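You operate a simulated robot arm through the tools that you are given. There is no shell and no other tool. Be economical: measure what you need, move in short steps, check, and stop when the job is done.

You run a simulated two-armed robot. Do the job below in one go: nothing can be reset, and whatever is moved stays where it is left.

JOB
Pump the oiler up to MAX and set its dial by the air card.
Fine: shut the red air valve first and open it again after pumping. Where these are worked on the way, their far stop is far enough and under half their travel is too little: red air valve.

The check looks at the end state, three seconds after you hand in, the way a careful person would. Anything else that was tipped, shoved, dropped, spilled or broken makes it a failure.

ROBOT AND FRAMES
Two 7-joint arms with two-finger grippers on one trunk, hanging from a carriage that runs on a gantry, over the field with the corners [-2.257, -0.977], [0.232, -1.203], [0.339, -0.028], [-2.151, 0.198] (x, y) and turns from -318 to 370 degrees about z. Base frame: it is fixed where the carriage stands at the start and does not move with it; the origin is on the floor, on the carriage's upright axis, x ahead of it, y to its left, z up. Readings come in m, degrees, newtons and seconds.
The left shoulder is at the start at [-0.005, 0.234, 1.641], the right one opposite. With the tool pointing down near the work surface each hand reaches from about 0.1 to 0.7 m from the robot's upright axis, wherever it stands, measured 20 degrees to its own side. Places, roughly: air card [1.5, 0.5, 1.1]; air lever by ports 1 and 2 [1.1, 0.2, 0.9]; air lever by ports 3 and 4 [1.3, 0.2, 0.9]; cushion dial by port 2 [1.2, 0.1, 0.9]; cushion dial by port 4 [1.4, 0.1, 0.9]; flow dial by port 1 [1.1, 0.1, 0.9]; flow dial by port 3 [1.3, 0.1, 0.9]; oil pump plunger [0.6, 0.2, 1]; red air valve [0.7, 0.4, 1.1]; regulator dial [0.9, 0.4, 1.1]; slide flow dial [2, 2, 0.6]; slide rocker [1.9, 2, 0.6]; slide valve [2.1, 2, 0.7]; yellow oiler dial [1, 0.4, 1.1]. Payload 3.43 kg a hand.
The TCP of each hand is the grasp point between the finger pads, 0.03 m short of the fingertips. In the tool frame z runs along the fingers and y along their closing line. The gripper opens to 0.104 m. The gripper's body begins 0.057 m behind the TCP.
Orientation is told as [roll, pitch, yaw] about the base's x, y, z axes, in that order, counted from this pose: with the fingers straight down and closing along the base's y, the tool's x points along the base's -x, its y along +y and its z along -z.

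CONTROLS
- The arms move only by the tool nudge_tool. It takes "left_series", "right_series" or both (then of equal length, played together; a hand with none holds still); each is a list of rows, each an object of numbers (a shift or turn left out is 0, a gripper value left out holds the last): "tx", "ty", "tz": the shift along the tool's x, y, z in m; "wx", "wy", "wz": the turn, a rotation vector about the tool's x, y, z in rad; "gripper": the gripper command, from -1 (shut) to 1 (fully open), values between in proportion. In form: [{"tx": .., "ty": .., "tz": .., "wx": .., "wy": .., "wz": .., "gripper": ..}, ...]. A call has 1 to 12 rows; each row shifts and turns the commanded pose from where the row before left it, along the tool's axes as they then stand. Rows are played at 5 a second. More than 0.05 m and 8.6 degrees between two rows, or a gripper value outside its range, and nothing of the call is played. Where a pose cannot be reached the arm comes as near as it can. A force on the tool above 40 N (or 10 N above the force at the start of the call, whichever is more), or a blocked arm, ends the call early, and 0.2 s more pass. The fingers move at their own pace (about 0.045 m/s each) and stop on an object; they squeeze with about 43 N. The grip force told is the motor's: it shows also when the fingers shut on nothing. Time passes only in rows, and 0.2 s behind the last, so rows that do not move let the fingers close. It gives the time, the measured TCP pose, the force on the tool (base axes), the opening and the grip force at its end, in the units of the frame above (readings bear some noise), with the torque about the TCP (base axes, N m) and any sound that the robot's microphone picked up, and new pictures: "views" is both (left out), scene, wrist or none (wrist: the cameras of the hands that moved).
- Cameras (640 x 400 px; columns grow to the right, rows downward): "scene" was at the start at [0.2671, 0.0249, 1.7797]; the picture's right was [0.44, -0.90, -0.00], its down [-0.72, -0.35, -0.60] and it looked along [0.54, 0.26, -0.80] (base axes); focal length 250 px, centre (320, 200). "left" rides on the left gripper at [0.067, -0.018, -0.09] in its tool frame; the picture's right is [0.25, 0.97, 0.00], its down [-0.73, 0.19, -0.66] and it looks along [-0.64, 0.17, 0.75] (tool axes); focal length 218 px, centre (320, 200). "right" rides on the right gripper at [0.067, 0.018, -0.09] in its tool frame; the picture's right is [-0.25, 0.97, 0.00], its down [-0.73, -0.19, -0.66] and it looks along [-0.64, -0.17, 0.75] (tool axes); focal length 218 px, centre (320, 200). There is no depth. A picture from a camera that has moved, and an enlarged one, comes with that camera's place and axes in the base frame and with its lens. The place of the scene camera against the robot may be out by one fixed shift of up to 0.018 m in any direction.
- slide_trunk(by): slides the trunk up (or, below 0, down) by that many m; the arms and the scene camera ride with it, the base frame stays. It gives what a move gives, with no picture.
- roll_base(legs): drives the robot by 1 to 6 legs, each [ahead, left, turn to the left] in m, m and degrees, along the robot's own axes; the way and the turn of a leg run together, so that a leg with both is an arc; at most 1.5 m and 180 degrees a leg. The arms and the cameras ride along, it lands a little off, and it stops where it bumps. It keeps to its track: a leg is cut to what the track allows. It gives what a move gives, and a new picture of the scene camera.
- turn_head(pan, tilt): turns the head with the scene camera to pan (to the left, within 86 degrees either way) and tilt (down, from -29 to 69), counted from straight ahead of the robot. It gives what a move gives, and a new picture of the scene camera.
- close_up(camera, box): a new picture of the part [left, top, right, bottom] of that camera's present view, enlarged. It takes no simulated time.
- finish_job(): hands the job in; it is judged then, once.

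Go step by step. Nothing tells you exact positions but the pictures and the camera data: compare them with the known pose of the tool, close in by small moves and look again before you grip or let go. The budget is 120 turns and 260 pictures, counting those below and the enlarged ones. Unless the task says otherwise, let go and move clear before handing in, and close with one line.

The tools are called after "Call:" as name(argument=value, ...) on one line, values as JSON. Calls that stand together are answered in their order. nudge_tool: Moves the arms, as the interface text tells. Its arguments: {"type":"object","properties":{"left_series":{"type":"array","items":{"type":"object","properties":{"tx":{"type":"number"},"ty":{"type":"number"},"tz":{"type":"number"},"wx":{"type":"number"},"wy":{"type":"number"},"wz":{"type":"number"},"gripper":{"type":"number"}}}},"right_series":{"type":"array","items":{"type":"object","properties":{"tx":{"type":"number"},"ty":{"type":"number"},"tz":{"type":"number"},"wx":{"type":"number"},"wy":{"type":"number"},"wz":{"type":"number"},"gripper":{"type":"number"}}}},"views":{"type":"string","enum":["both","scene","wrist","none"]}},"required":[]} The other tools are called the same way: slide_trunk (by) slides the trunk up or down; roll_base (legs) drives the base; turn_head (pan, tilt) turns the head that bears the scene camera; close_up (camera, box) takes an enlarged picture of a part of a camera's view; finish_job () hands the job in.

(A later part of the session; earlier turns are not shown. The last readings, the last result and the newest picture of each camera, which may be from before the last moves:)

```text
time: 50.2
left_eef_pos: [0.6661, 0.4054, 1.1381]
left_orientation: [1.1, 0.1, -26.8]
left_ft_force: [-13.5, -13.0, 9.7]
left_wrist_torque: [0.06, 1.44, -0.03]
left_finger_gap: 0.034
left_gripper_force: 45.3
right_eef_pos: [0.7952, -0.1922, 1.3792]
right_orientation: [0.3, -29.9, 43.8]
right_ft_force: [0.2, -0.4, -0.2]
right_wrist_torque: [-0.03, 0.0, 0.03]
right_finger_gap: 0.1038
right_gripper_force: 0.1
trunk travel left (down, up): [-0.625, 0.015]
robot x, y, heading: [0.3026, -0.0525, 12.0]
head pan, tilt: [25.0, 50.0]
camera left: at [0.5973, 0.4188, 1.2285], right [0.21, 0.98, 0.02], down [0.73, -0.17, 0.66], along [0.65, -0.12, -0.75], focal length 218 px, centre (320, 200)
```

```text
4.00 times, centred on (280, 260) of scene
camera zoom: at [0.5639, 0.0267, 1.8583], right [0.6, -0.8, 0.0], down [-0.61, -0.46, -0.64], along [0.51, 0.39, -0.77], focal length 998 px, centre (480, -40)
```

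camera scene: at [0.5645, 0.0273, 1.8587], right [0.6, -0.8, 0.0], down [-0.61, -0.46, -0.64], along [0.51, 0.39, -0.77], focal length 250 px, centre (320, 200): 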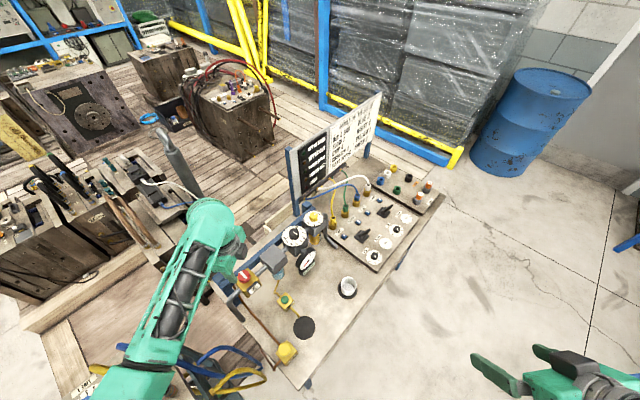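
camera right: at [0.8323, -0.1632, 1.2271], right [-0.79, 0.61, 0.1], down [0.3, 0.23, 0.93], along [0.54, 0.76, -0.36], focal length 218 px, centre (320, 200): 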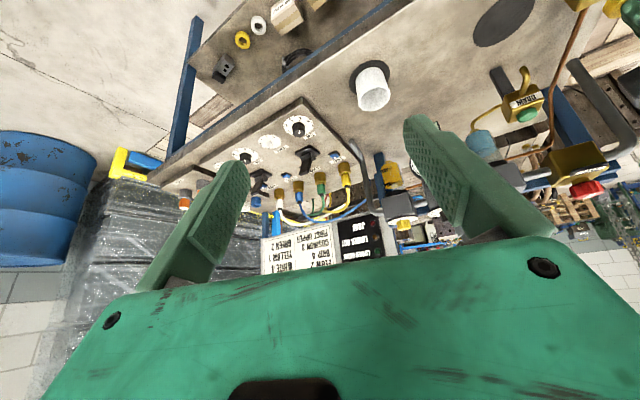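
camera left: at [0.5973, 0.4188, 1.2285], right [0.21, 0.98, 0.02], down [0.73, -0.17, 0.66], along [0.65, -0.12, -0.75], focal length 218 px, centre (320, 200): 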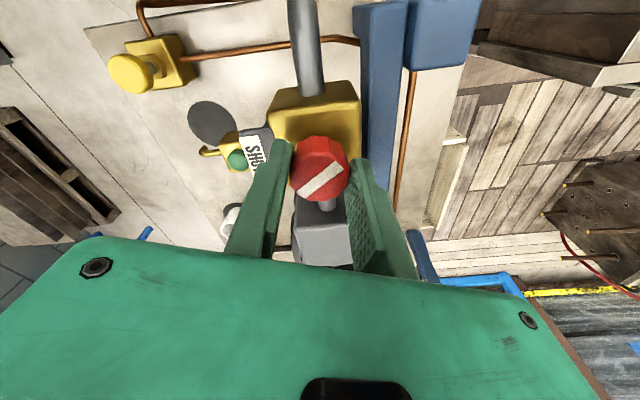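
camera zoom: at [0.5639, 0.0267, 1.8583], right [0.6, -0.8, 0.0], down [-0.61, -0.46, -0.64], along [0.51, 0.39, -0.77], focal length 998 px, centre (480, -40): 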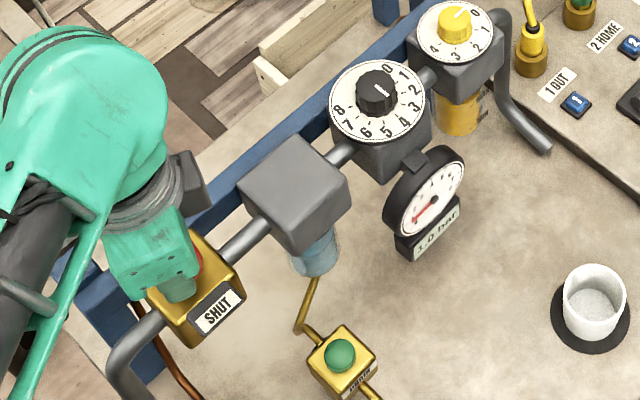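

Pressure returns. Continue opening.

Call:
nudge_tool(left_series=[{"wz": -0.12, "ty": -0.002}, {"wz": -0.13}, {"wz": -0.13}, {"wz": -0.13}, {"wz": -0.13}, {"wz": -0.13}], views="wrist")

Call:
close_up(camera="scene", box=[220, 210, 340, 310])

```text
time: 51.6
left_eef_pos: [0.6671, 0.4032, 1.1385]
left_orientation: [0.8, -0.8, 17.4]
left_ft_force: [-9.6, -13.4, 4.9]
left_wrist_torque: [-0.61, 0.67, -0.01]
left_finger_gap: 0.0339
left_gripper_force: 45.7
right_eef_pos: [0.7965, -0.1922, 1.381]
right_orientation: [0.3, -29.9, 43.8]
right_ft_force: [0.2, 0.1, 0.8]
right_wrist_torque: [0.02, 0.02, -0.02]
right_finger_gap: 0.1038
right_gripper_force: 0.0
trunk travel left (down, up): [-0.625, 0.015]
robot x, y, heading: [0.3018, -0.055, 12.0]
head pan, tilt: [25.0, 50.0]
camera left: at [0.6065, 0.3653, 1.2274], right [-0.53, 0.85, 0.01], down [0.63, 0.39, 0.67], along [0.56, 0.36, -0.74], focal length 218 px, centre (320, 200)
```

left: 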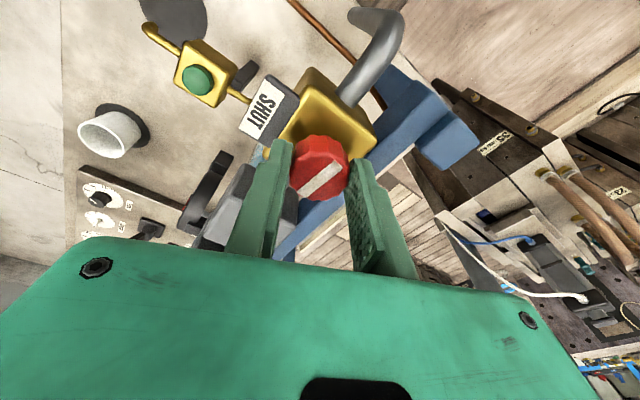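

```text
4.00 times, centred on (280, 260) of scene
camera zoom: at [0.5641, 0.0266, 1.8583], right [0.6, -0.8, 0.0], down [-0.61, -0.46, -0.64], along [0.51, 0.38, -0.77], focal length 998 px, centre (480, -40)
```

zoom: 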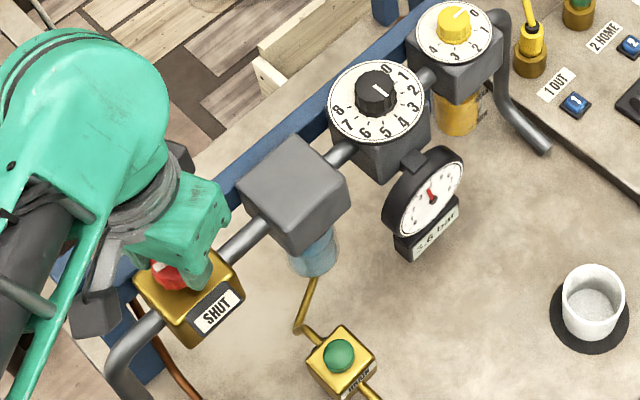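

3.6 bar and rising. Last bit to the stop.

Call:
nudge_tool(left_series=[{"wz": -0.1, "ty": -0.001}, {"wz": -0.1}, {"wz": -0.06}, {}], views="wrist")

Call:
close_up(camera="scene", box=[220, 210, 340, 310])

```text
time: 52.6
left_eef_pos: [0.6696, 0.4018, 1.1381]
left_orientation: [0.7, -1.1, 32.3]
left_ft_force: [3.0, -1.6, -11.7]
left_wrist_torque: [0.17, -0.44, -0.32]
left_finger_gap: 0.0343
left_gripper_force: 45.6
right_eef_pos: [0.7971, -0.192, 1.3797]
right_orientation: [0.2, -29.9, 43.8]
right_ft_force: [0.6, -0.4, 0.3]
right_wrist_torque: [-0.03, -0.01, 0.05]
right_finger_gap: 0.104
right_gripper_force: 0.0
trunk travel left (down, up): [-0.625, 0.015]
robot x, y, heading: [0.3037, -0.0492, 12.0]
head pan, tilt: [25.0, 50.0]
camera left: at [0.6192, 0.3513, 1.2276], right [-0.73, 0.68, 0.01], down [0.51, 0.54, 0.67], along [0.46, 0.49, -0.74], focal length 218 px, centre (320, 200)
```

left: 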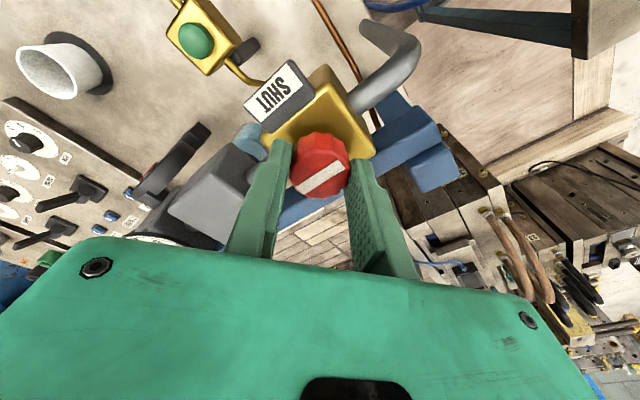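

```text
4.00 times, centred on (280, 260) of scene
camera zoom: at [0.5646, 0.0269, 1.8584], right [0.6, -0.8, 0.0], down [-0.61, -0.46, -0.64], along [0.51, 0.39, -0.77], focal length 998 px, centre (480, -40)
```

zoom: 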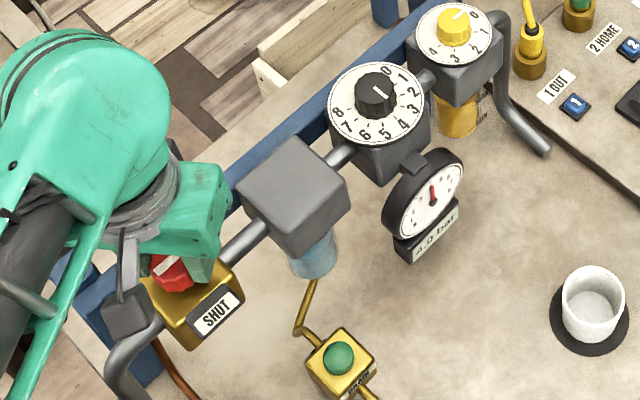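

Valve is fully open again (stop felt, 4.0 bar). I release, rise, and move toward the oiler dial for a closer look.

Call:
nudge_tool(left_series=[{"gripper": 0.3}, {}, {"tz": -0.03}, {"tz": -0.05}, {"tz": -0.03}, {"tx": -0.0314, "ty": -0.0364}, {"tx": -0.0314, "ty": -0.0364}, {"tx": -0.0314, "ty": -0.0364}, {"tx": -0.0314, "ty": -0.0364}, {"tx": -0.0314, "ty": -0.0364}, {}])

Call:
close_up(camera="scene", box=[220, 190, 340, 290])

```text
time: 55.0
left_eef_pos: [0.8962, 0.3315, 1.2493]
left_orientation: [0.7, -1.1, 32.2]
left_ft_force: [-0.6, -0.3, -0.2]
left_wrist_torque: [-0.02, 0.0, -0.02]
left_finger_gap: 0.0676
left_gripper_force: 0.0
right_eef_pos: [0.798, -0.1918, 1.3785]
right_orientation: [0.4, -30.0, 43.7]
right_ft_force: [0.0, -0.6, 0.6]
right_wrist_torque: [-0.02, 0.0, -0.02]
right_finger_gap: 0.1039
right_gripper_force: 0.0
trunk travel left (down, up): [-0.625, 0.015]
robot x, y, heading: [0.3006, -0.0532, 12.0]
head pan, tilt: [25.0, 50.0]
camera scene: at [0.5645, 0.0272, 1.8587], right [0.6, -0.8, 0.0], down [-0.61, -0.46, -0.64], along [0.51, 0.39, -0.77], focal length 250 px, centre (320, 200)
camera left: at [0.8472, 0.2805, 1.3386], right [-0.73, 0.68, 0.01], down [0.51, 0.54, 0.67], along [0.46, 0.49, -0.74], focal length 218 px, centre (320, 200)
```

scene: 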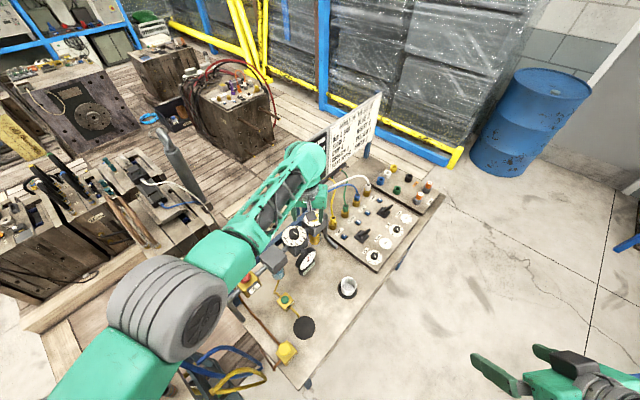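
left: 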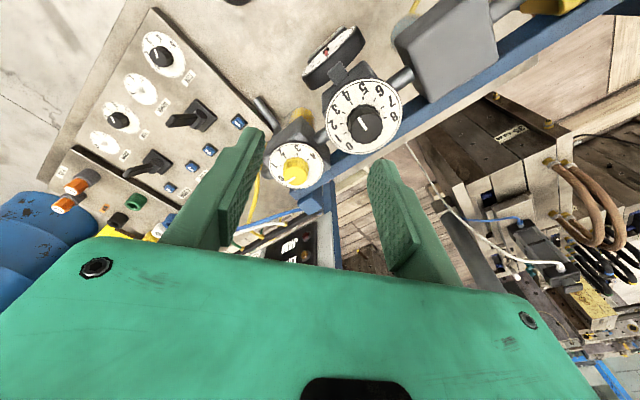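

```text
4.00 times, centred on (280, 240) of scene
camera zoom: at [0.5645, 0.0272, 1.8587], right [0.6, -0.8, 0.0], down [-0.61, -0.46, -0.64], along [0.51, 0.39, -0.77], focal length 998 px, centre (480, 40)
```

zoom: 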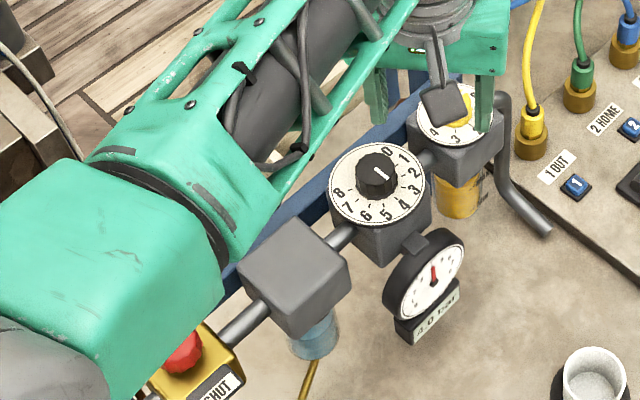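

Call:
close_up(camera="left", box=[230, 90, 410, 270])

```text
2.22 times, centred on (320, 180) of left
camera zoom: at [0.8472, 0.2805, 1.3386], right [-0.73, 0.68, 0.01], down [0.51, 0.54, 0.67], along [0.46, 0.49, -0.74], focal length 485 px, centre (320, 244)
```

zoom: 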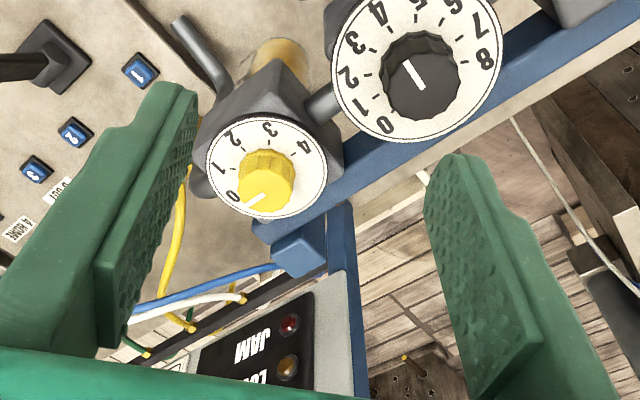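

The post/card stand about 7 cm behind the dial axis, so the hand can turn with care. I go above the dial at about (0.974, 0.371).

Call:
nudge_tool(left_series=[{"tx": -0.044, "ty": -0.004}, {"tx": -0.043, "ty": -0.004}, {"wz": -0.14}, {"wz": -0.14}, {"wz": -0.14, "tz": 0.02}, {"tz": 0.025}, {}])

Call:
close_up(camera="left", box=[220, 60, 420, 190])

```text
time: 56.6
left_eef_pos: [0.9132, 0.3497, 1.2104]
left_orientation: [0.2, -1.4, 56.3]
left_ft_force: [-0.3, 0.6, -0.2]
left_wrist_torque: [-0.01, -0.02, 0.01]
left_finger_gap: 0.0675
left_gripper_force: 0.1
left hand out of reach, approached as far as the arm can: row 1, 2, 5, 6
right_eef_pos: [0.7978, -0.1905, 1.3805]
right_orientation: [0.3, -30.0, 43.8]
right_ft_force: [-0.3, 0.2, 0.4]
right_wrist_torque: [0.06, 0.02, 0.01]
right_finger_gap: 0.1038
right_gripper_force: 0.0
trunk travel left (down, up): [-0.625, 0.015]
robot x, y, heading: [0.3038, -0.0544, 12.0]
head pan, tilt: [25.0, 50.0]
camera scene: at [0.5645, 0.0273, 1.8587], right [0.6, -0.8, 0.0], down [-0.61, -0.46, -0.64], along [0.51, 0.39, -0.77], focal length 250 px, centre (320, 200)
camera left: at [0.8892, 0.2827, 1.2993], right [-0.95, 0.33, 0.0], down [0.24, 0.7, 0.67], along [0.22, 0.64, -0.74], focal length 218 px, centre (320, 200)
```

scene: 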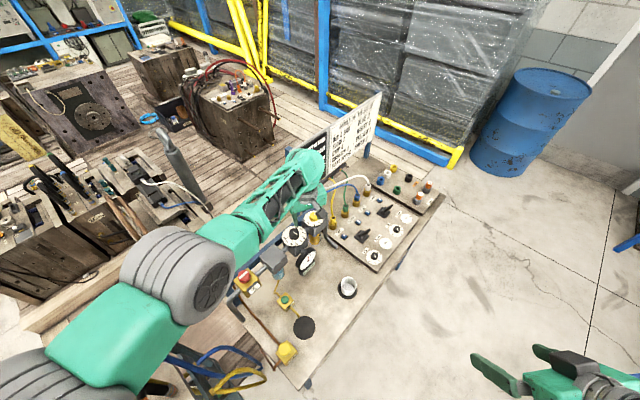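
left: 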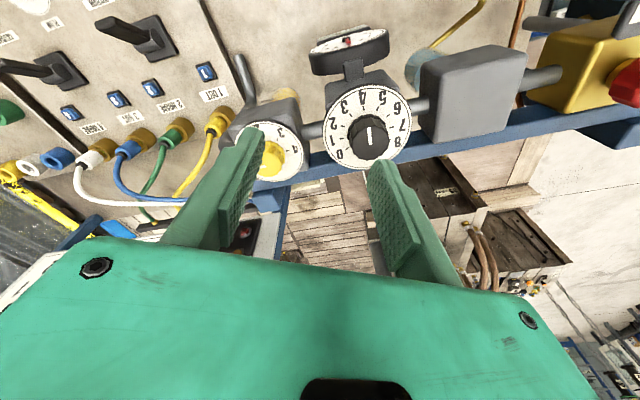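

```text
3.08 times, centred on (320, 125) of left
camera zoom: at [0.8892, 0.2827, 1.2993], right [-0.95, 0.33, 0.0], down [0.24, 0.7, 0.67], along [0.22, 0.64, -0.74], focal length 672 px, centre (320, 431)
```

zoom: 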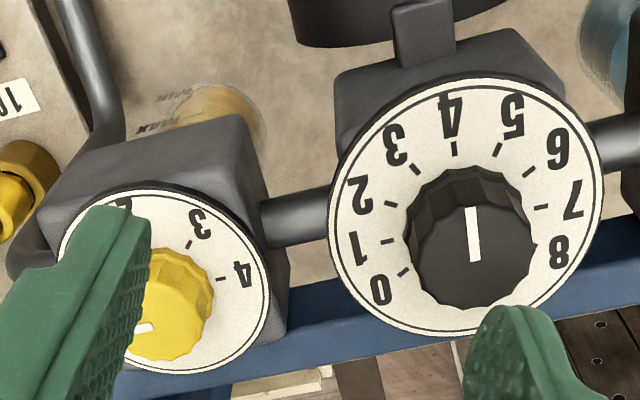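

The dial is just out of reach from here. Turning the base right brings the left shoulder forward, so I turn −30°.

Call:
roll_base(legs=[[0, 0, -30]])

Call:
turn_head(pan=50, tilt=48)

```text
time: 58.5
left_eef_pos: [1.0334, -0.0121, 1.2108]
left_orientation: [0.1, -1.3, 26.1]
left_ft_force: [0.8, -0.3, 0.0]
left_wrist_torque: [0.01, -0.03, 0.03]
left_finger_gap: 0.068
left_gripper_force: 0.1
right_eef_pos: [0.6609, -0.4212, 1.3805]
right_orientation: [0.3, -30.0, 13.7]
right_ft_force: [-0.1, 0.3, 0.0]
right_wrist_torque: [0.01, 0.0, -0.01]
right_finger_gap: 0.1043
right_gripper_force: 0.0
trunk travel left (down, up): [-0.625, 0.015]
robot x, y, heading: [0.3029, -0.054, -18.4]
head pan, tilt: [25.0, 50.0]
camera scene: at [0.5736, -0.114, 1.8587], right [0.12, -0.99, 0.0], down [-0.76, -0.09, -0.64], along [0.64, 0.07, -0.77], focal length 250 px, centre (320, 200)
```

scene: 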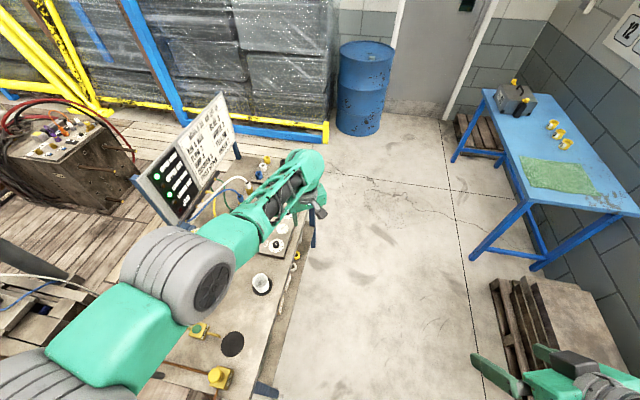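

```text
time: 59.4
left_eef_pos: [1.0339, -0.0129, 1.2107]
left_orientation: [0.2, -1.3, 26.1]
left_ft_force: [0.5, 0.4, 0.1]
left_wrist_torque: [0.0, -0.01, -0.01]
left_finger_gap: 0.0675
left_gripper_force: 0.1
right_eef_pos: [0.6618, -0.4211, 1.3801]
right_orientation: [0.3, -30.1, 13.5]
right_ft_force: [-0.7, 0.5, 0.2]
right_wrist_torque: [-0.01, 0.01, -0.02]
right_finger_gap: 0.1038
right_gripper_force: 0.1
trunk travel left (down, up): [-0.625, 0.015]
robot x, y, heading: [0.3018, -0.0548, -18.3]
head pan, tilt: [50.0, 48.0]
camera scene: at [0.5642, -0.0816, 1.8614], right [0.52, -0.85, 0.0], down [-0.63, -0.39, -0.67], along [0.57, 0.35, -0.74], focal length 250 px, centre (320, 200)
```

scene: 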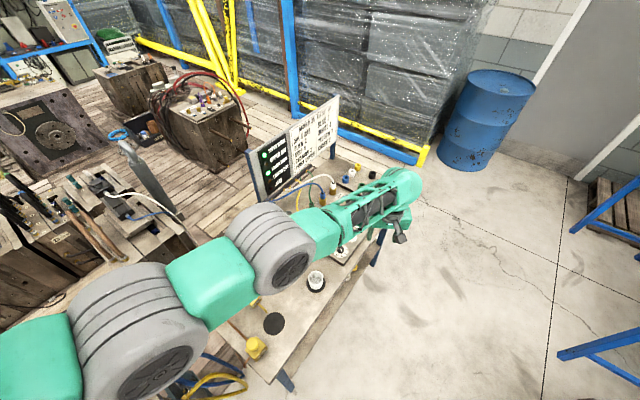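

Now swing the left hand in toward the dial, a little short, and look.

Call:
nudge_tool(left_series=[{"tz": -0.03, "ty": 0.03}, {"tx": -0.0128, "ty": 0.0411}, {"tx": -0.0128, "ty": 0.0411}, {"tx": -0.0128, "ty": 0.0411}, {"tx": -0.0128, "ty": 0.0411}, {"tx": -0.0128, "ty": 0.0411}, {"tx": -0.0128, "ty": 0.0411}, {"tx": -0.0128, "ty": 0.0411}, {}])

```text
time: 61.4
left_eef_pos: [0.9741, 0.3124, 1.2436]
left_orientation: [0.2, -1.2, 26.1]
left_ft_force: [-0.1, -0.9, 0.2]
left_wrist_torque: [0.01, 0.0, -0.05]
left_finger_gap: 0.0678
left_gripper_force: 0.1
right_eef_pos: [0.6618, -0.4212, 1.3805]
right_orientation: [0.4, -30.1, 13.6]
right_ft_force: [-0.2, -0.5, 0.1]
right_wrist_torque: [0.02, 0.0, 0.01]
right_finger_gap: 0.1036
right_gripper_force: 0.0
trunk travel left (down, up): [-0.625, 0.015]
robot x, y, heading: [0.3052, -0.0538, -18.3]
head pan, tilt: [50.0, 48.0]
camera scene: at [0.5641, -0.0815, 1.8614], right [0.53, -0.85, 0.0], down [-0.63, -0.39, -0.67], along [0.57, 0.35, -0.74], focal length 250 px, centre (320, 200)
camera left: at [0.9186, 0.2672, 1.3332], right [-0.65, 0.76, 0.0], down [0.56, 0.48, 0.67], along [0.51, 0.44, -0.74], focal length 218 px, centre (320, 200)
```

scene: 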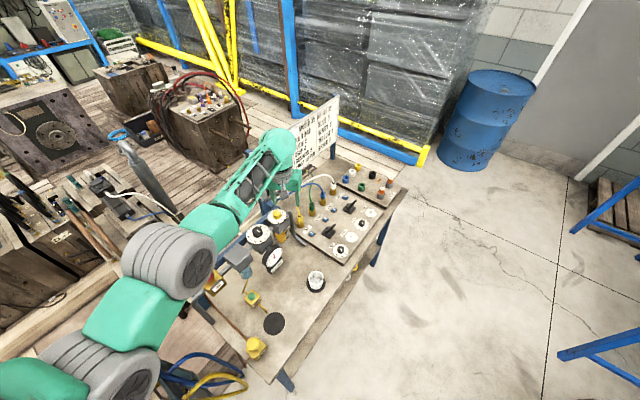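
left: 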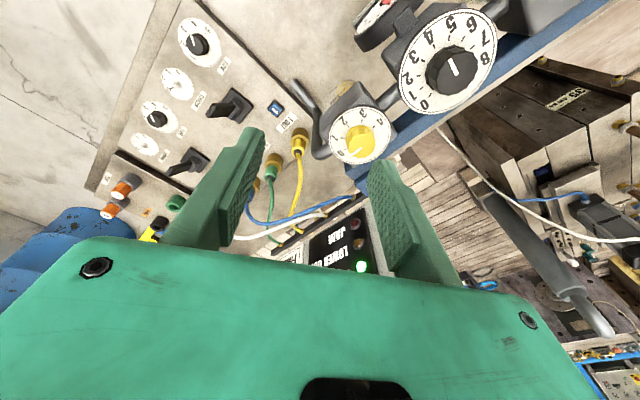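

Triangulating the wrist views puts the dial knob at (0.975, 0.3735), top near z 1.108. I go above it with the hand pre-turned to yaw ≈ 66°.

Call:
nudge_tool(left_series=[{"tx": -0.014, "ty": 0.027, "gripper": 0.1}, {"tx": -0.0137, "ty": 0.027}, {"wz": -0.14}, {"wz": -0.14}, {"wz": -0.14}, {"wz": -0.14}, {"wz": -0.14}, {"tz": 0.04}, {}])

Call:
close_up(camera="left", box=[220, 60, 420, 190])

Call:
close_up(camera="scene", box=[220, 110, 350, 260])

```text
time: 63.4
left_eef_pos: [0.9751, 0.3727, 1.2049]
left_orientation: [-0.7, -1.1, 66.3]
left_ft_force: [-0.7, -0.5, -0.1]
left_wrist_torque: [-0.03, 0.01, 0.0]
left_finger_gap: 0.0572
left_gripper_force: 0.0
right_eef_pos: [0.6615, -0.4211, 1.3796]
right_orientation: [0.4, -30.0, 13.6]
right_ft_force: [0.0, 0.2, 0.2]
right_wrist_torque: [0.01, -0.02, -0.01]
right_finger_gap: 0.1039
right_gripper_force: 0.1
trunk travel left (down, up): [-0.625, 0.015]
robot x, y, heading: [0.3026, -0.0561, -18.1]
head pan, tilt: [50.0, 48.0]
camera scene: at [0.5641, -0.0816, 1.8614], right [0.53, -0.85, 0.0], down [-0.63, -0.39, -0.67], along [0.57, 0.35, -0.74], focal length 250 px, centre (320, 200)
camera left: at [0.9621, 0.3043, 1.294], right [-0.99, 0.16, -0.02], down [0.11, 0.74, 0.67], along [0.12, 0.66, -0.74], focal length 218 px, centre (320, 200)
```

scene: 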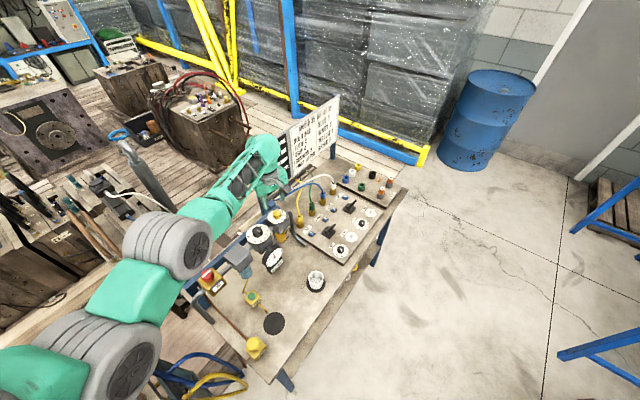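
left: 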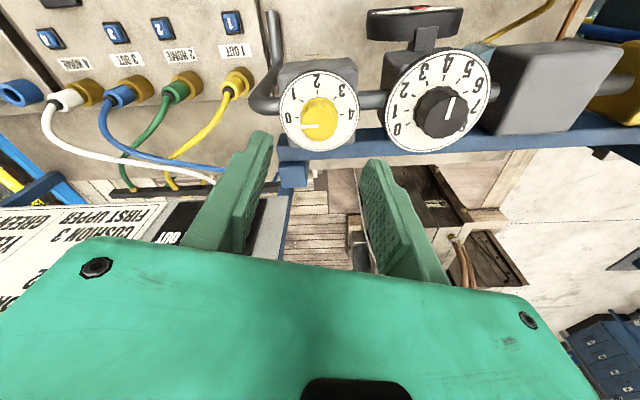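

```text
3.08 times, centred on (320, 125) of left
camera zoom: at [0.9621, 0.3043, 1.294], right [-0.99, 0.16, -0.02], down [0.11, 0.74, 0.67], along [0.12, 0.66, -0.74], focal length 672 px, centre (320, 431)
```

zoom: 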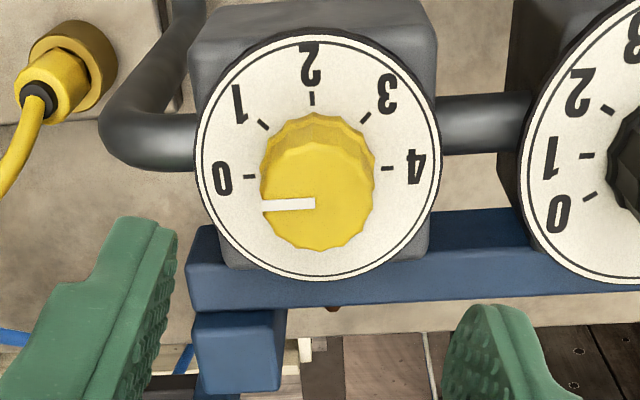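

```text
2.67 times, centred on (285, 185) of scene
camera zoom: at [0.5641, -0.0816, 1.8614], right [0.53, -0.85, 0.0], down [-0.63, -0.39, -0.67], along [0.57, 0.35, -0.74], focal length 665 px, centre (413, 240)
```

zoom: 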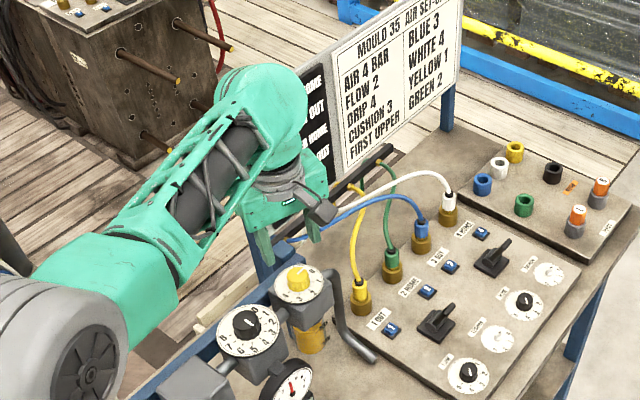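

Clear view: pointer exactly at 0, 4 diametrically opposite (180° clockwise). Lower onto the knob.

Call:
nudge_tool(left_series=[{"tx": -0.0034, "tz": 0.03}, {"tz": 0.03}, {"tz": 0.012}, {}], views="wrist")

Call:
close_up(camera="left", box=[220, 90, 420, 220])

Call:
close_up(camera="scene", box=[240, 150, 320, 240])

```text
time: 64.3
left_eef_pos: [0.9781, 0.3786, 1.1337]
left_orientation: [-0.7, -1.1, 66.2]
left_ft_force: [0.1, -0.2, 0.1]
left_wrist_torque: [-0.03, -0.05, 0.01]
left_finger_gap: 0.0571
left_gripper_force: 0.0
right_eef_pos: [0.6606, -0.4215, 1.3801]
right_orientation: [0.3, -29.9, 13.6]
right_ft_force: [-0.1, -0.2, 0.5]
right_wrist_torque: [0.05, -0.01, 0.03]
right_finger_gap: 0.1038
right_gripper_force: 0.0
trunk travel left (down, up): [-0.625, 0.015]
robot x, y, heading: [0.303, -0.0524, -18.4]
head pan, tilt: [50.0, 48.0]
camera left: at [0.9648, 0.3094, 1.222], right [-0.99, 0.16, -0.02], down [0.11, 0.74, 0.67], along [0.12, 0.66, -0.74], focal length 218 px, centre (320, 200)
```

left: 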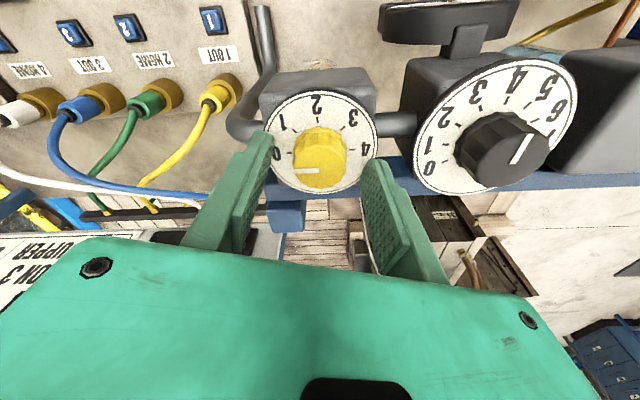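

```text
3.08 times, centred on (320, 155) of left
camera zoom: at [0.9648, 0.3094, 1.222], right [-0.99, 0.16, -0.02], down [0.11, 0.74, 0.67], along [0.12, 0.66, -0.74], focal length 672 px, centre (320, 338)
```

zoom: 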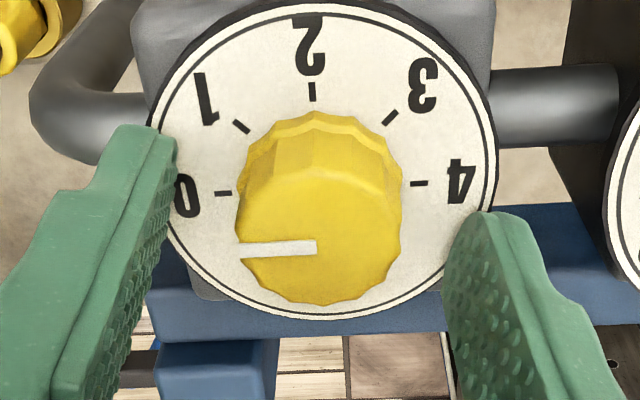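

```text
4.44 times, centred on (280, 195) of scene
camera zoom: at [0.5642, -0.0815, 1.8614], right [0.53, -0.85, 0.0], down [-0.63, -0.39, -0.67], along [0.57, 0.35, -0.74], focal length 1109 px, centre (498, 222)
```

zoom: 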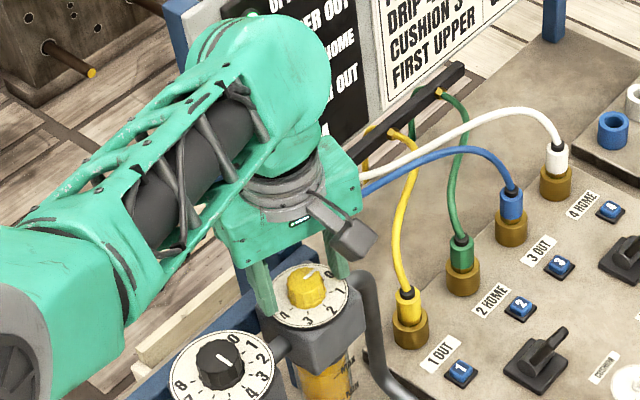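

Height is good (knob top ≈ 1.124). Shift 4 mm back in y, grip and start turning clockwise.

Call:
nudge_tool(left_series=[{"tx": 0.004, "ty": -0.001}, {"gripper": -1}, {}, {}, {"wz": 0.1}, {"wz": 0.12}, {"wz": 0.12}], views="wrist")

Call:
close_up(camera="left", box=[220, 90, 420, 220])

```text
time: 66.0
left_eef_pos: [0.9768, 0.3733, 1.1319]
left_orientation: [-0.2, -1.3, 46.6]
left_ft_force: [3.0, 5.1, -6.7]
left_wrist_torque: [-0.35, 0.15, -0.02]
left_finger_gap: 0.0308
left_gripper_force: 45.3
right_eef_pos: [0.6622, -0.4214, 1.3804]
right_orientation: [0.3, -29.9, 13.6]
right_ft_force: [0.8, 0.7, -1.4]
right_wrist_torque: [-0.01, 0.0, 0.0]
right_finger_gap: 0.1041
right_gripper_force: 0.1
trunk travel left (down, up): [-0.625, 0.015]
robot x, y, heading: [0.3029, -0.0547, -18.3]
head pan, tilt: [50.0, 48.0]
camera left: at [0.9408, 0.313, 1.2211], right [-0.88, 0.48, -0.01], down [0.35, 0.65, 0.67], along [0.33, 0.59, -0.74], focal length 218 px, centre (320, 200)
```

left: 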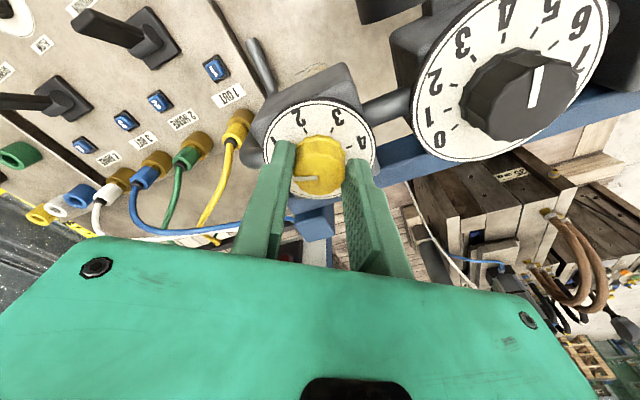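

```text
3.08 times, centred on (320, 155) of left
camera zoom: at [0.9408, 0.313, 1.2211], right [-0.88, 0.48, -0.01], down [0.35, 0.65, 0.67], along [0.33, 0.59, -0.74], focal length 672 px, centre (320, 338)
```

zoom: 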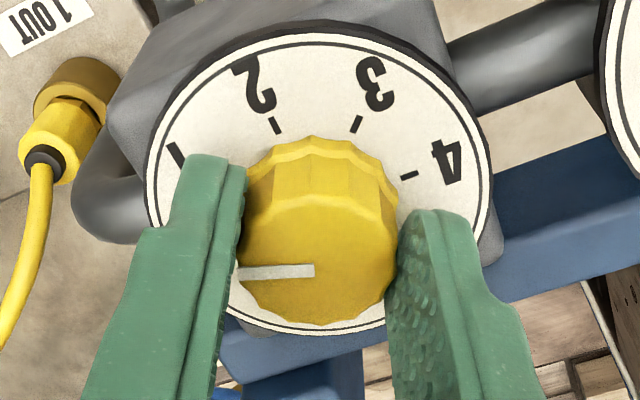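

The knob follows the fingers. Continue clockwise.

Call:
nudge_tool(left_series=[{"wz": 0.13}, {"wz": 0.13}, {"wz": 0.13}, {"wz": 0.13}])

Call:
close_up(camera="scene", box=[240, 130, 340, 240])

Call:
close_up(camera="left", box=[220, 90, 420, 220])

```text
time: 67.0
left_eef_pos: [0.976, 0.3743, 1.1323]
left_orientation: [0.4, -1.2, 16.8]
left_ft_force: [-1.8, 9.2, -4.2]
left_wrist_torque: [0.27, -0.69, 0.05]
left_finger_gap: 0.0306
left_gripper_force: 45.2
right_eef_pos: [0.6607, -0.4209, 1.3793]
right_orientation: [0.3, -29.8, 13.6]
right_ft_force: [0.2, 0.0, -0.6]
right_wrist_torque: [-0.01, -0.01, -0.03]
right_finger_gap: 0.104
right_gripper_force: 0.0
trunk travel left (down, up): [-0.625, 0.015]
robot x, y, heading: [0.3018, -0.0514, -18.1]
head pan, tilt: [50.0, 48.0]
camera scene: at [0.5639, -0.081, 1.8612], right [0.53, -0.85, 0.0], down [-0.63, -0.39, -0.67], along [0.57, 0.35, -0.74], focal length 250 px, centre (320, 200)
camera left: at [0.9145, 0.3384, 1.2211], right [-0.52, 0.85, 0.0], down [0.63, 0.38, 0.67], along [0.57, 0.35, -0.74], focal length 218 px, centre (320, 200)
```

scene: 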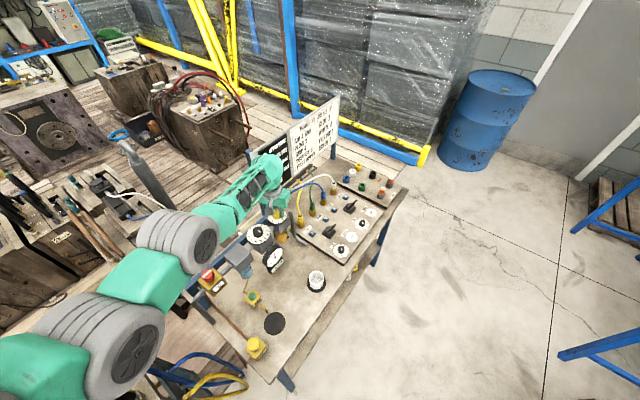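
left: 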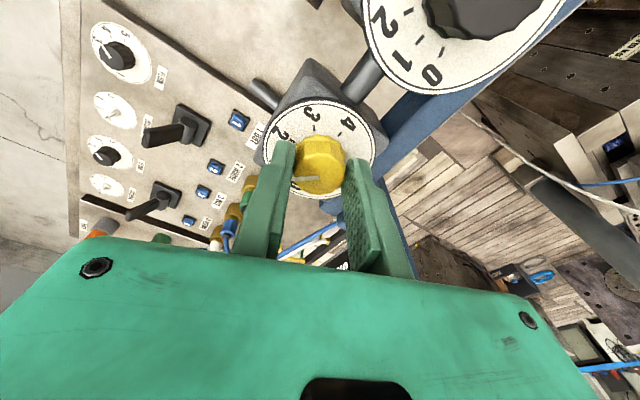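

```text
3.64 times, centred on (290, 185) of scene
camera zoom: at [0.5639, -0.081, 1.8612], right [0.53, -0.85, 0.0], down [-0.63, -0.39, -0.67], along [0.57, 0.35, -0.74], focal length 907 px, centre (429, 254)
```

zoom: 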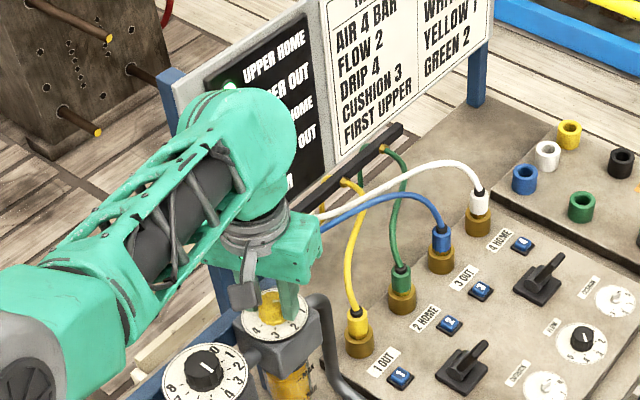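

```text
3.08 times, centred on (320, 155) of left
camera zoom: at [0.9145, 0.3384, 1.2211], right [-0.52, 0.85, 0.0], down [0.63, 0.38, 0.67], along [0.57, 0.35, -0.74], focal length 672 px, centre (320, 338)
```

zoom: 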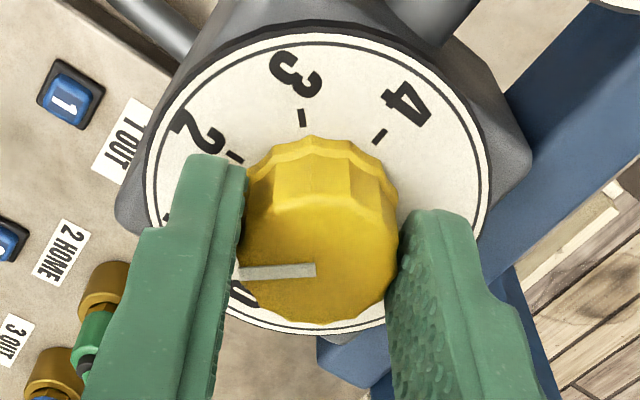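

Call:
nudge_tool(left_series=[{"wz": 0.13}, {"wz": 0.13}, {"wz": 0.13}, {"wz": 0.13}, {"wz": 0.1}], views="wrist")

Call:
close_up(camera="scene", box=[240, 130, 340, 240])

Call:
close_up(camera="left", box=[220, 90, 420, 220])

```text
time: 68.2
left_eef_pos: [0.9758, 0.3759, 1.1311]
left_orientation: [1.2, -0.7, -18.7]
left_ft_force: [-3.4, 18.2, -6.6]
left_wrist_torque: [0.07, -0.91, 0.04]
left_finger_gap: 0.0306
left_gripper_force: 44.6
right_eef_pos: [0.6604, -0.4198, 1.3793]
right_orientation: [0.3, -29.8, 13.4]
right_ft_force: [1.3, -0.1, -0.1]
right_wrist_torque: [0.01, -0.01, -0.02]
right_finger_gap: 0.104
right_gripper_force: 0.0
trunk travel left (down, up): [-0.625, 0.015]
robot x, y, heading: [0.3055, -0.0524, -18.3]
head pan, tilt: [50.0, 48.0]
camera left: at [0.9044, 0.3806, 1.2217], right [0.07, 1.0, 0.02], down [0.74, -0.06, 0.67], along [0.67, -0.03, -0.74], focal length 218 px, centre (320, 200)
```

left: 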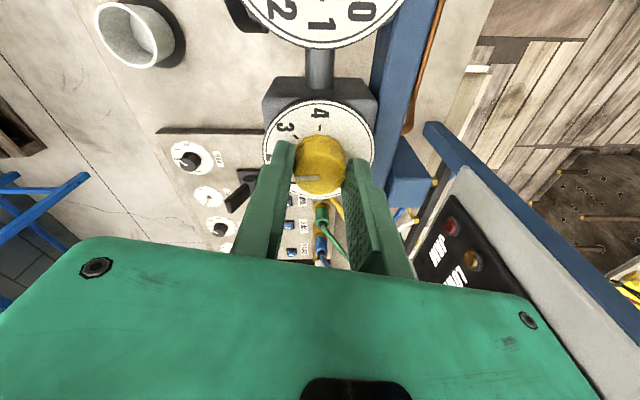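

```text
3.64 times, centred on (290, 185) of scene
camera zoom: at [0.5639, -0.0806, 1.8611], right [0.53, -0.85, 0.0], down [-0.63, -0.39, -0.67], along [0.57, 0.35, -0.74], focal length 907 px, centre (429, 254)
```

zoom: 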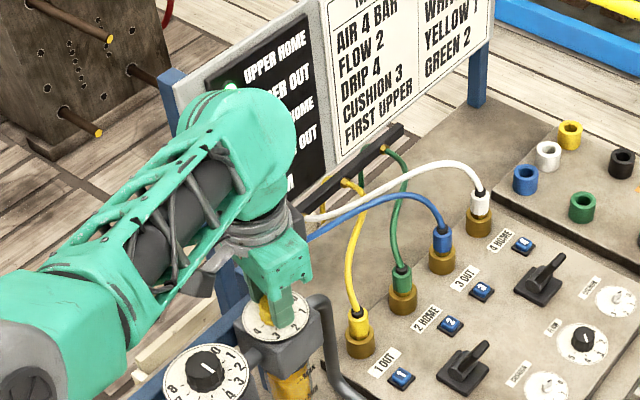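

```text
3.08 times, centred on (320, 155) of left
camera zoom: at [0.9044, 0.3806, 1.2217], right [0.07, 1.0, 0.02], down [0.74, -0.06, 0.67], along [0.67, -0.03, -0.74], focal length 672 px, centre (320, 338)
```

zoom: 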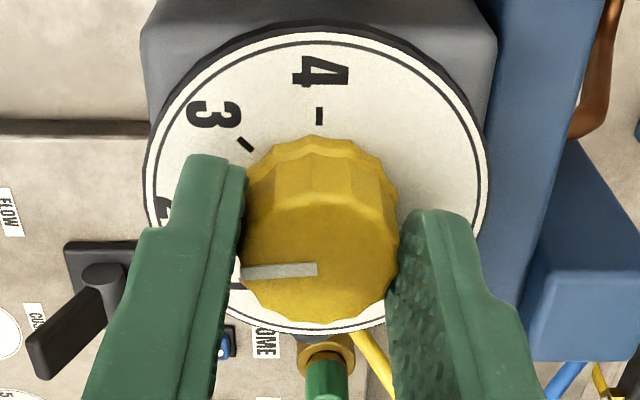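

Half way (≈85° turned). I release, lift, turn the hand back for a second grip.

Call:
nudge_tool(left_series=[{"gripper": 0.1}, {}, {"tz": -0.03}, {"tz": -0.03, "ty": 0.001}, {}], views="wrist")

Call:
nudge_tool(left_series=[{"wz": -0.138}, {"wz": -0.138}, {"wz": -0.138}, {"wz": -0.138}, {"wz": -0.138}, {"wz": -0.138}, {"wz": -0.138}, {"wz": -0.138}, {"wz": -0.138}, {"wz": -0.138}, {"wz": -0.138}, {"wz": -0.138}], views="wrist")

Call:
close_up(camera="left", box=[220, 60, 420, 190])

```text
time: 69.3
left_eef_pos: [0.9769, 0.3726, 1.192]
left_orientation: [1.0, -0.7, -18.6]
left_ft_force: [0.2, 0.5, -0.6]
left_wrist_torque: [-0.01, 0.01, -0.03]
left_finger_gap: 0.0571
left_gripper_force: 0.1
right_eef_pos: [0.6617, -0.4207, 1.3797]
right_orientation: [0.3, -30.0, 13.6]
right_ft_force: [0.0, 0.9, 0.0]
right_wrist_torque: [0.0, -0.04, 0.02]
right_finger_gap: 0.1039
right_gripper_force: 0.0
trunk travel left (down, up): [-0.625, 0.015]
robot x, y, heading: [0.2979, -0.0553, -18.3]
head pan, tilt: [50.0, 48.0]
camera left: at [0.9041, 0.3779, 1.2809], right [0.07, 1.0, 0.01], down [0.74, -0.06, 0.67], along [0.67, -0.04, -0.74], focal length 218 px, centre (320, 200)
```

left: 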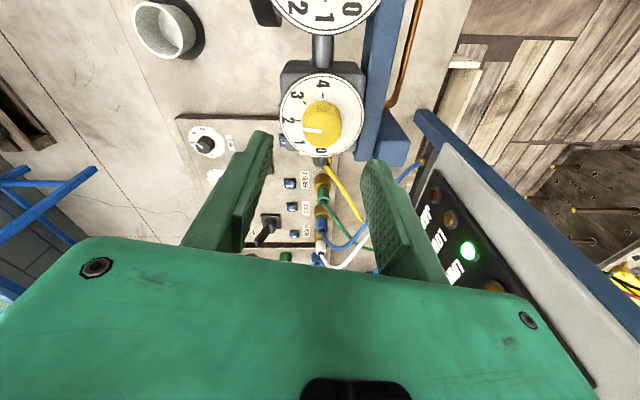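

```text
time: 72.0
left_eef_pos: [0.9764, 0.373, 1.1926]
left_orientation: [-0.8, -1.0, 76.5]
left_ft_force: [-0.6, 0.2, -0.5]
left_wrist_torque: [0.02, 0.02, -0.02]
left_finger_gap: 0.0572
left_gripper_force: 0.0
right_eef_pos: [0.6609, -0.4217, 1.3798]
right_orientation: [0.3, -30.0, 13.6]
right_ft_force: [0.8, 0.8, 0.3]
right_wrist_torque: [-0.04, 0.02, 0.0]
right_finger_gap: 0.1042
right_gripper_force: 0.1
trunk travel left (down, up): [-0.625, 0.015]
robot x, y, heading: [0.2997, -0.0577, -18.4]
head pan, tilt: [50.0, 48.0]
camera left: at [0.9756, 0.3037, 1.282], right [-1.0, -0.02, -0.02], down [-0.03, 0.75, 0.67], along [0.0, 0.67, -0.75], focal length 218 px, centre (320, 200)
```

left: 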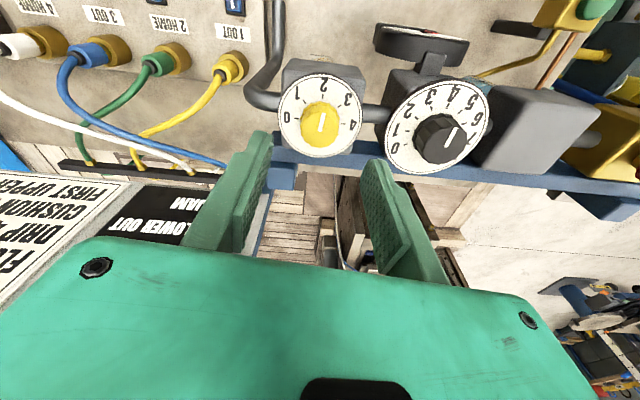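

```text
3.08 times, centred on (320, 125) of left
camera zoom: at [0.9756, 0.3037, 1.282], right [-1.0, -0.02, -0.02], down [-0.03, 0.75, 0.67], along [0.0, 0.67, -0.75], focal length 672 px, centre (320, 431)
```

zoom: 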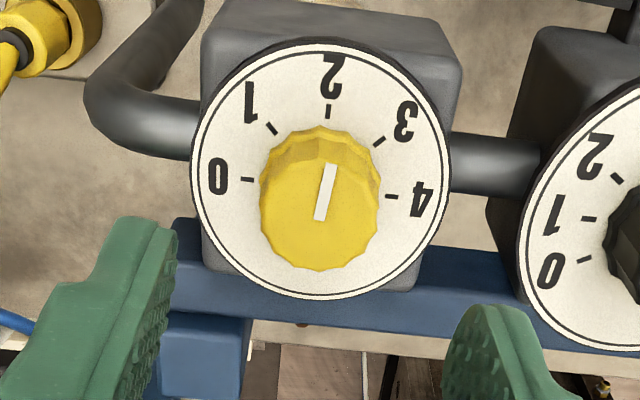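

Pointer is just past 2; about 88° left. Grip again and continue.

Call:
nudge_tool(left_series=[{"tz": 0.03}, {"tz": 0.03, "tx": 0.001}, {"gripper": -1}, {}, {}, {"wz": 0.12}, {"wz": 0.13}, {"wz": 0.13}, {"wz": 0.13}, {"wz": 0.13}], views="wrist")

Call:
nudge_tool(left_series=[{"wz": 0.13}, {"wz": 0.13}, {"wz": 0.13}, {"wz": 0.13}, {"wz": 0.13}], views="wrist")

Call:
close_up(camera="left", box=[220, 90, 420, 220])

```text
time: 74.2
left_eef_pos: [0.9751, 0.3733, 1.1326]
left_orientation: [0.0, -1.2, 39.4]
left_ft_force: [-6.9, 2.9, 1.4]
left_wrist_torque: [0.11, -0.13, 0.04]
left_finger_gap: 0.0309
left_gripper_force: 44.6
right_eef_pos: [0.661, -0.421, 1.38]
right_orientation: [0.2, -29.9, 13.7]
right_ft_force: [0.2, -0.2, -0.9]
right_wrist_torque: [0.01, 0.0, 0.03]
right_finger_gap: 0.1042
right_gripper_force: 0.0
trunk travel left (down, up): [-0.625, 0.015]
robot x, y, heading: [0.3025, -0.0514, -18.3]
head pan, tilt: [50.0, 48.0]
camera left: at [0.933, 0.3174, 1.2205], right [-0.81, 0.59, 0.0], down [0.43, 0.6, 0.67], along [0.4, 0.54, -0.74], focal length 218 px, centre (320, 200)
```

left: 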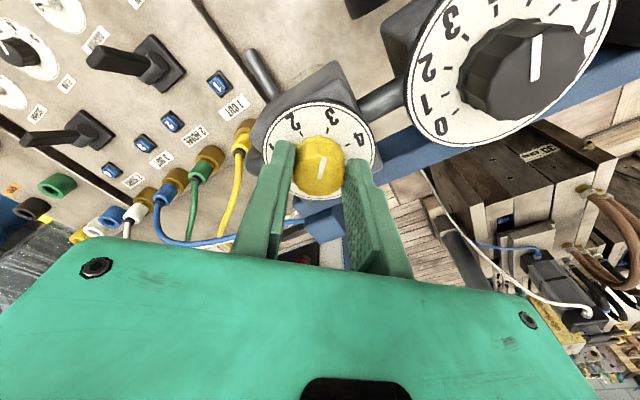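

```text
time: 75.3
left_eef_pos: [0.9755, 0.3746, 1.1324]
left_orientation: [0.8, -0.9, 2.3]
left_ft_force: [-6.1, 13.2, -6.2]
left_wrist_torque: [0.26, -0.8, 0.08]
left_finger_gap: 0.0308
left_gripper_force: 44.6
right_eef_pos: [0.6593, -0.4203, 1.3788]
right_orientation: [0.3, -29.8, 13.5]
right_ft_force: [0.9, 0.2, 0.0]
right_wrist_torque: [0.0, -0.01, -0.02]
right_finger_gap: 0.1042
right_gripper_force: 0.1
trunk travel left (down, up): [-0.625, 0.015]
robot x, y, heading: [0.3076, -0.0522, -18.4]
head pan, tilt: [50.0, 48.0]
camera left: at [0.9067, 0.3548, 1.2207], right [-0.29, 0.96, 0.01], down [0.71, 0.21, 0.67], along [0.64, 0.2, -0.74], focal length 218 px, centre (320, 200)
```

left: 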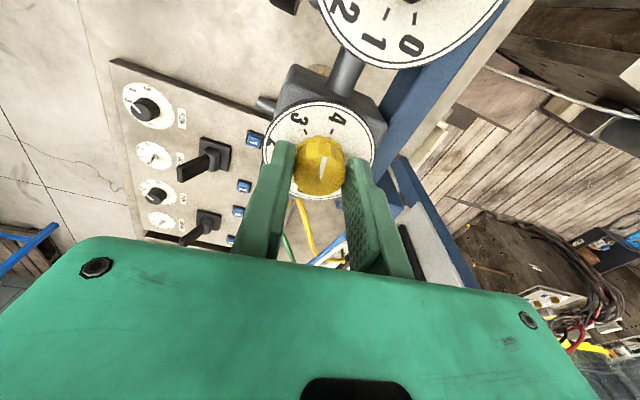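

```text
3.08 times, centred on (320, 155) of left
camera zoom: at [0.9067, 0.3548, 1.2207], right [-0.29, 0.96, 0.01], down [0.71, 0.21, 0.67], along [0.64, 0.2, -0.74], focal length 672 px, centre (320, 338)
```

zoom: 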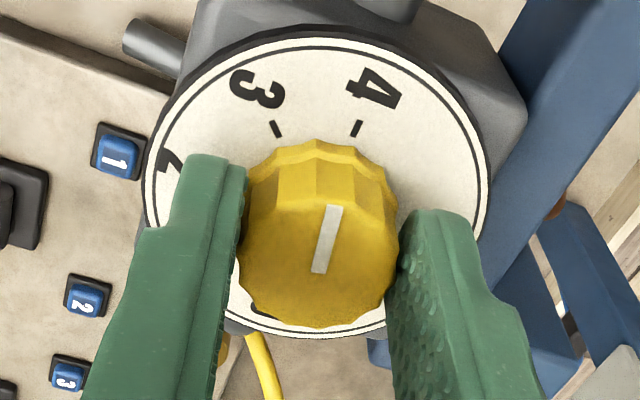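

About 13° left. Turn 0.2 rad and check.

Call:
nudge_tool(left_series=[{"wz": 0.1}, {"wz": 0.1}, {}], views="none")

Call:
close_up(camera="left", box=[220, 90, 420, 220])

```text
time: 76.2
left_eef_pos: [0.9745, 0.3757, 1.1322]
left_orientation: [1.0, -0.7, -9.2]
left_ft_force: [-2.0, 19.0, -10.5]
left_wrist_torque: [0.5, 0.22, 0.37]
left_finger_gap: 0.0307
left_gripper_force: 44.9
right_eef_pos: [0.661, -0.4191, 1.38]
right_orientation: [0.5, -29.9, 13.5]
right_ft_force: [-0.4, 0.3, 0.1]
right_wrist_torque: [0.01, 0.0, -0.01]
right_finger_gap: 0.1042
right_gripper_force: 0.1
trunk travel left (down, up): [-0.625, 0.015]
robot x, y, heading: [0.3047, -0.0538, -18.2]
head pan, tilt: [50.0, 48.0]
```

```text
3.08 times, centred on (320, 155) of left
camera zoom: at [0.9041, 0.3688, 1.2211], right [-0.1, 1.0, 0.01], down [0.74, 0.06, 0.67], along [0.67, 0.08, -0.74], focal length 672 px, centre (320, 338)
```

zoom: 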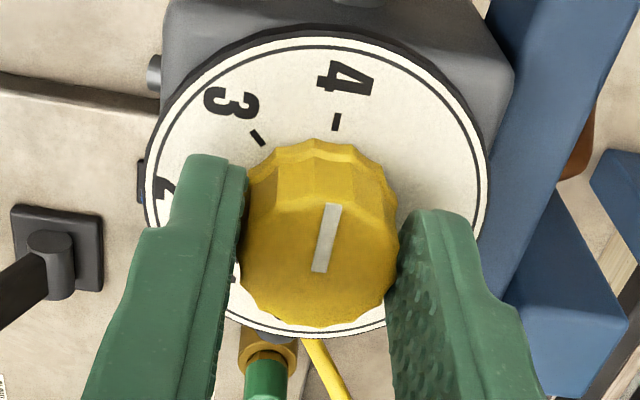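

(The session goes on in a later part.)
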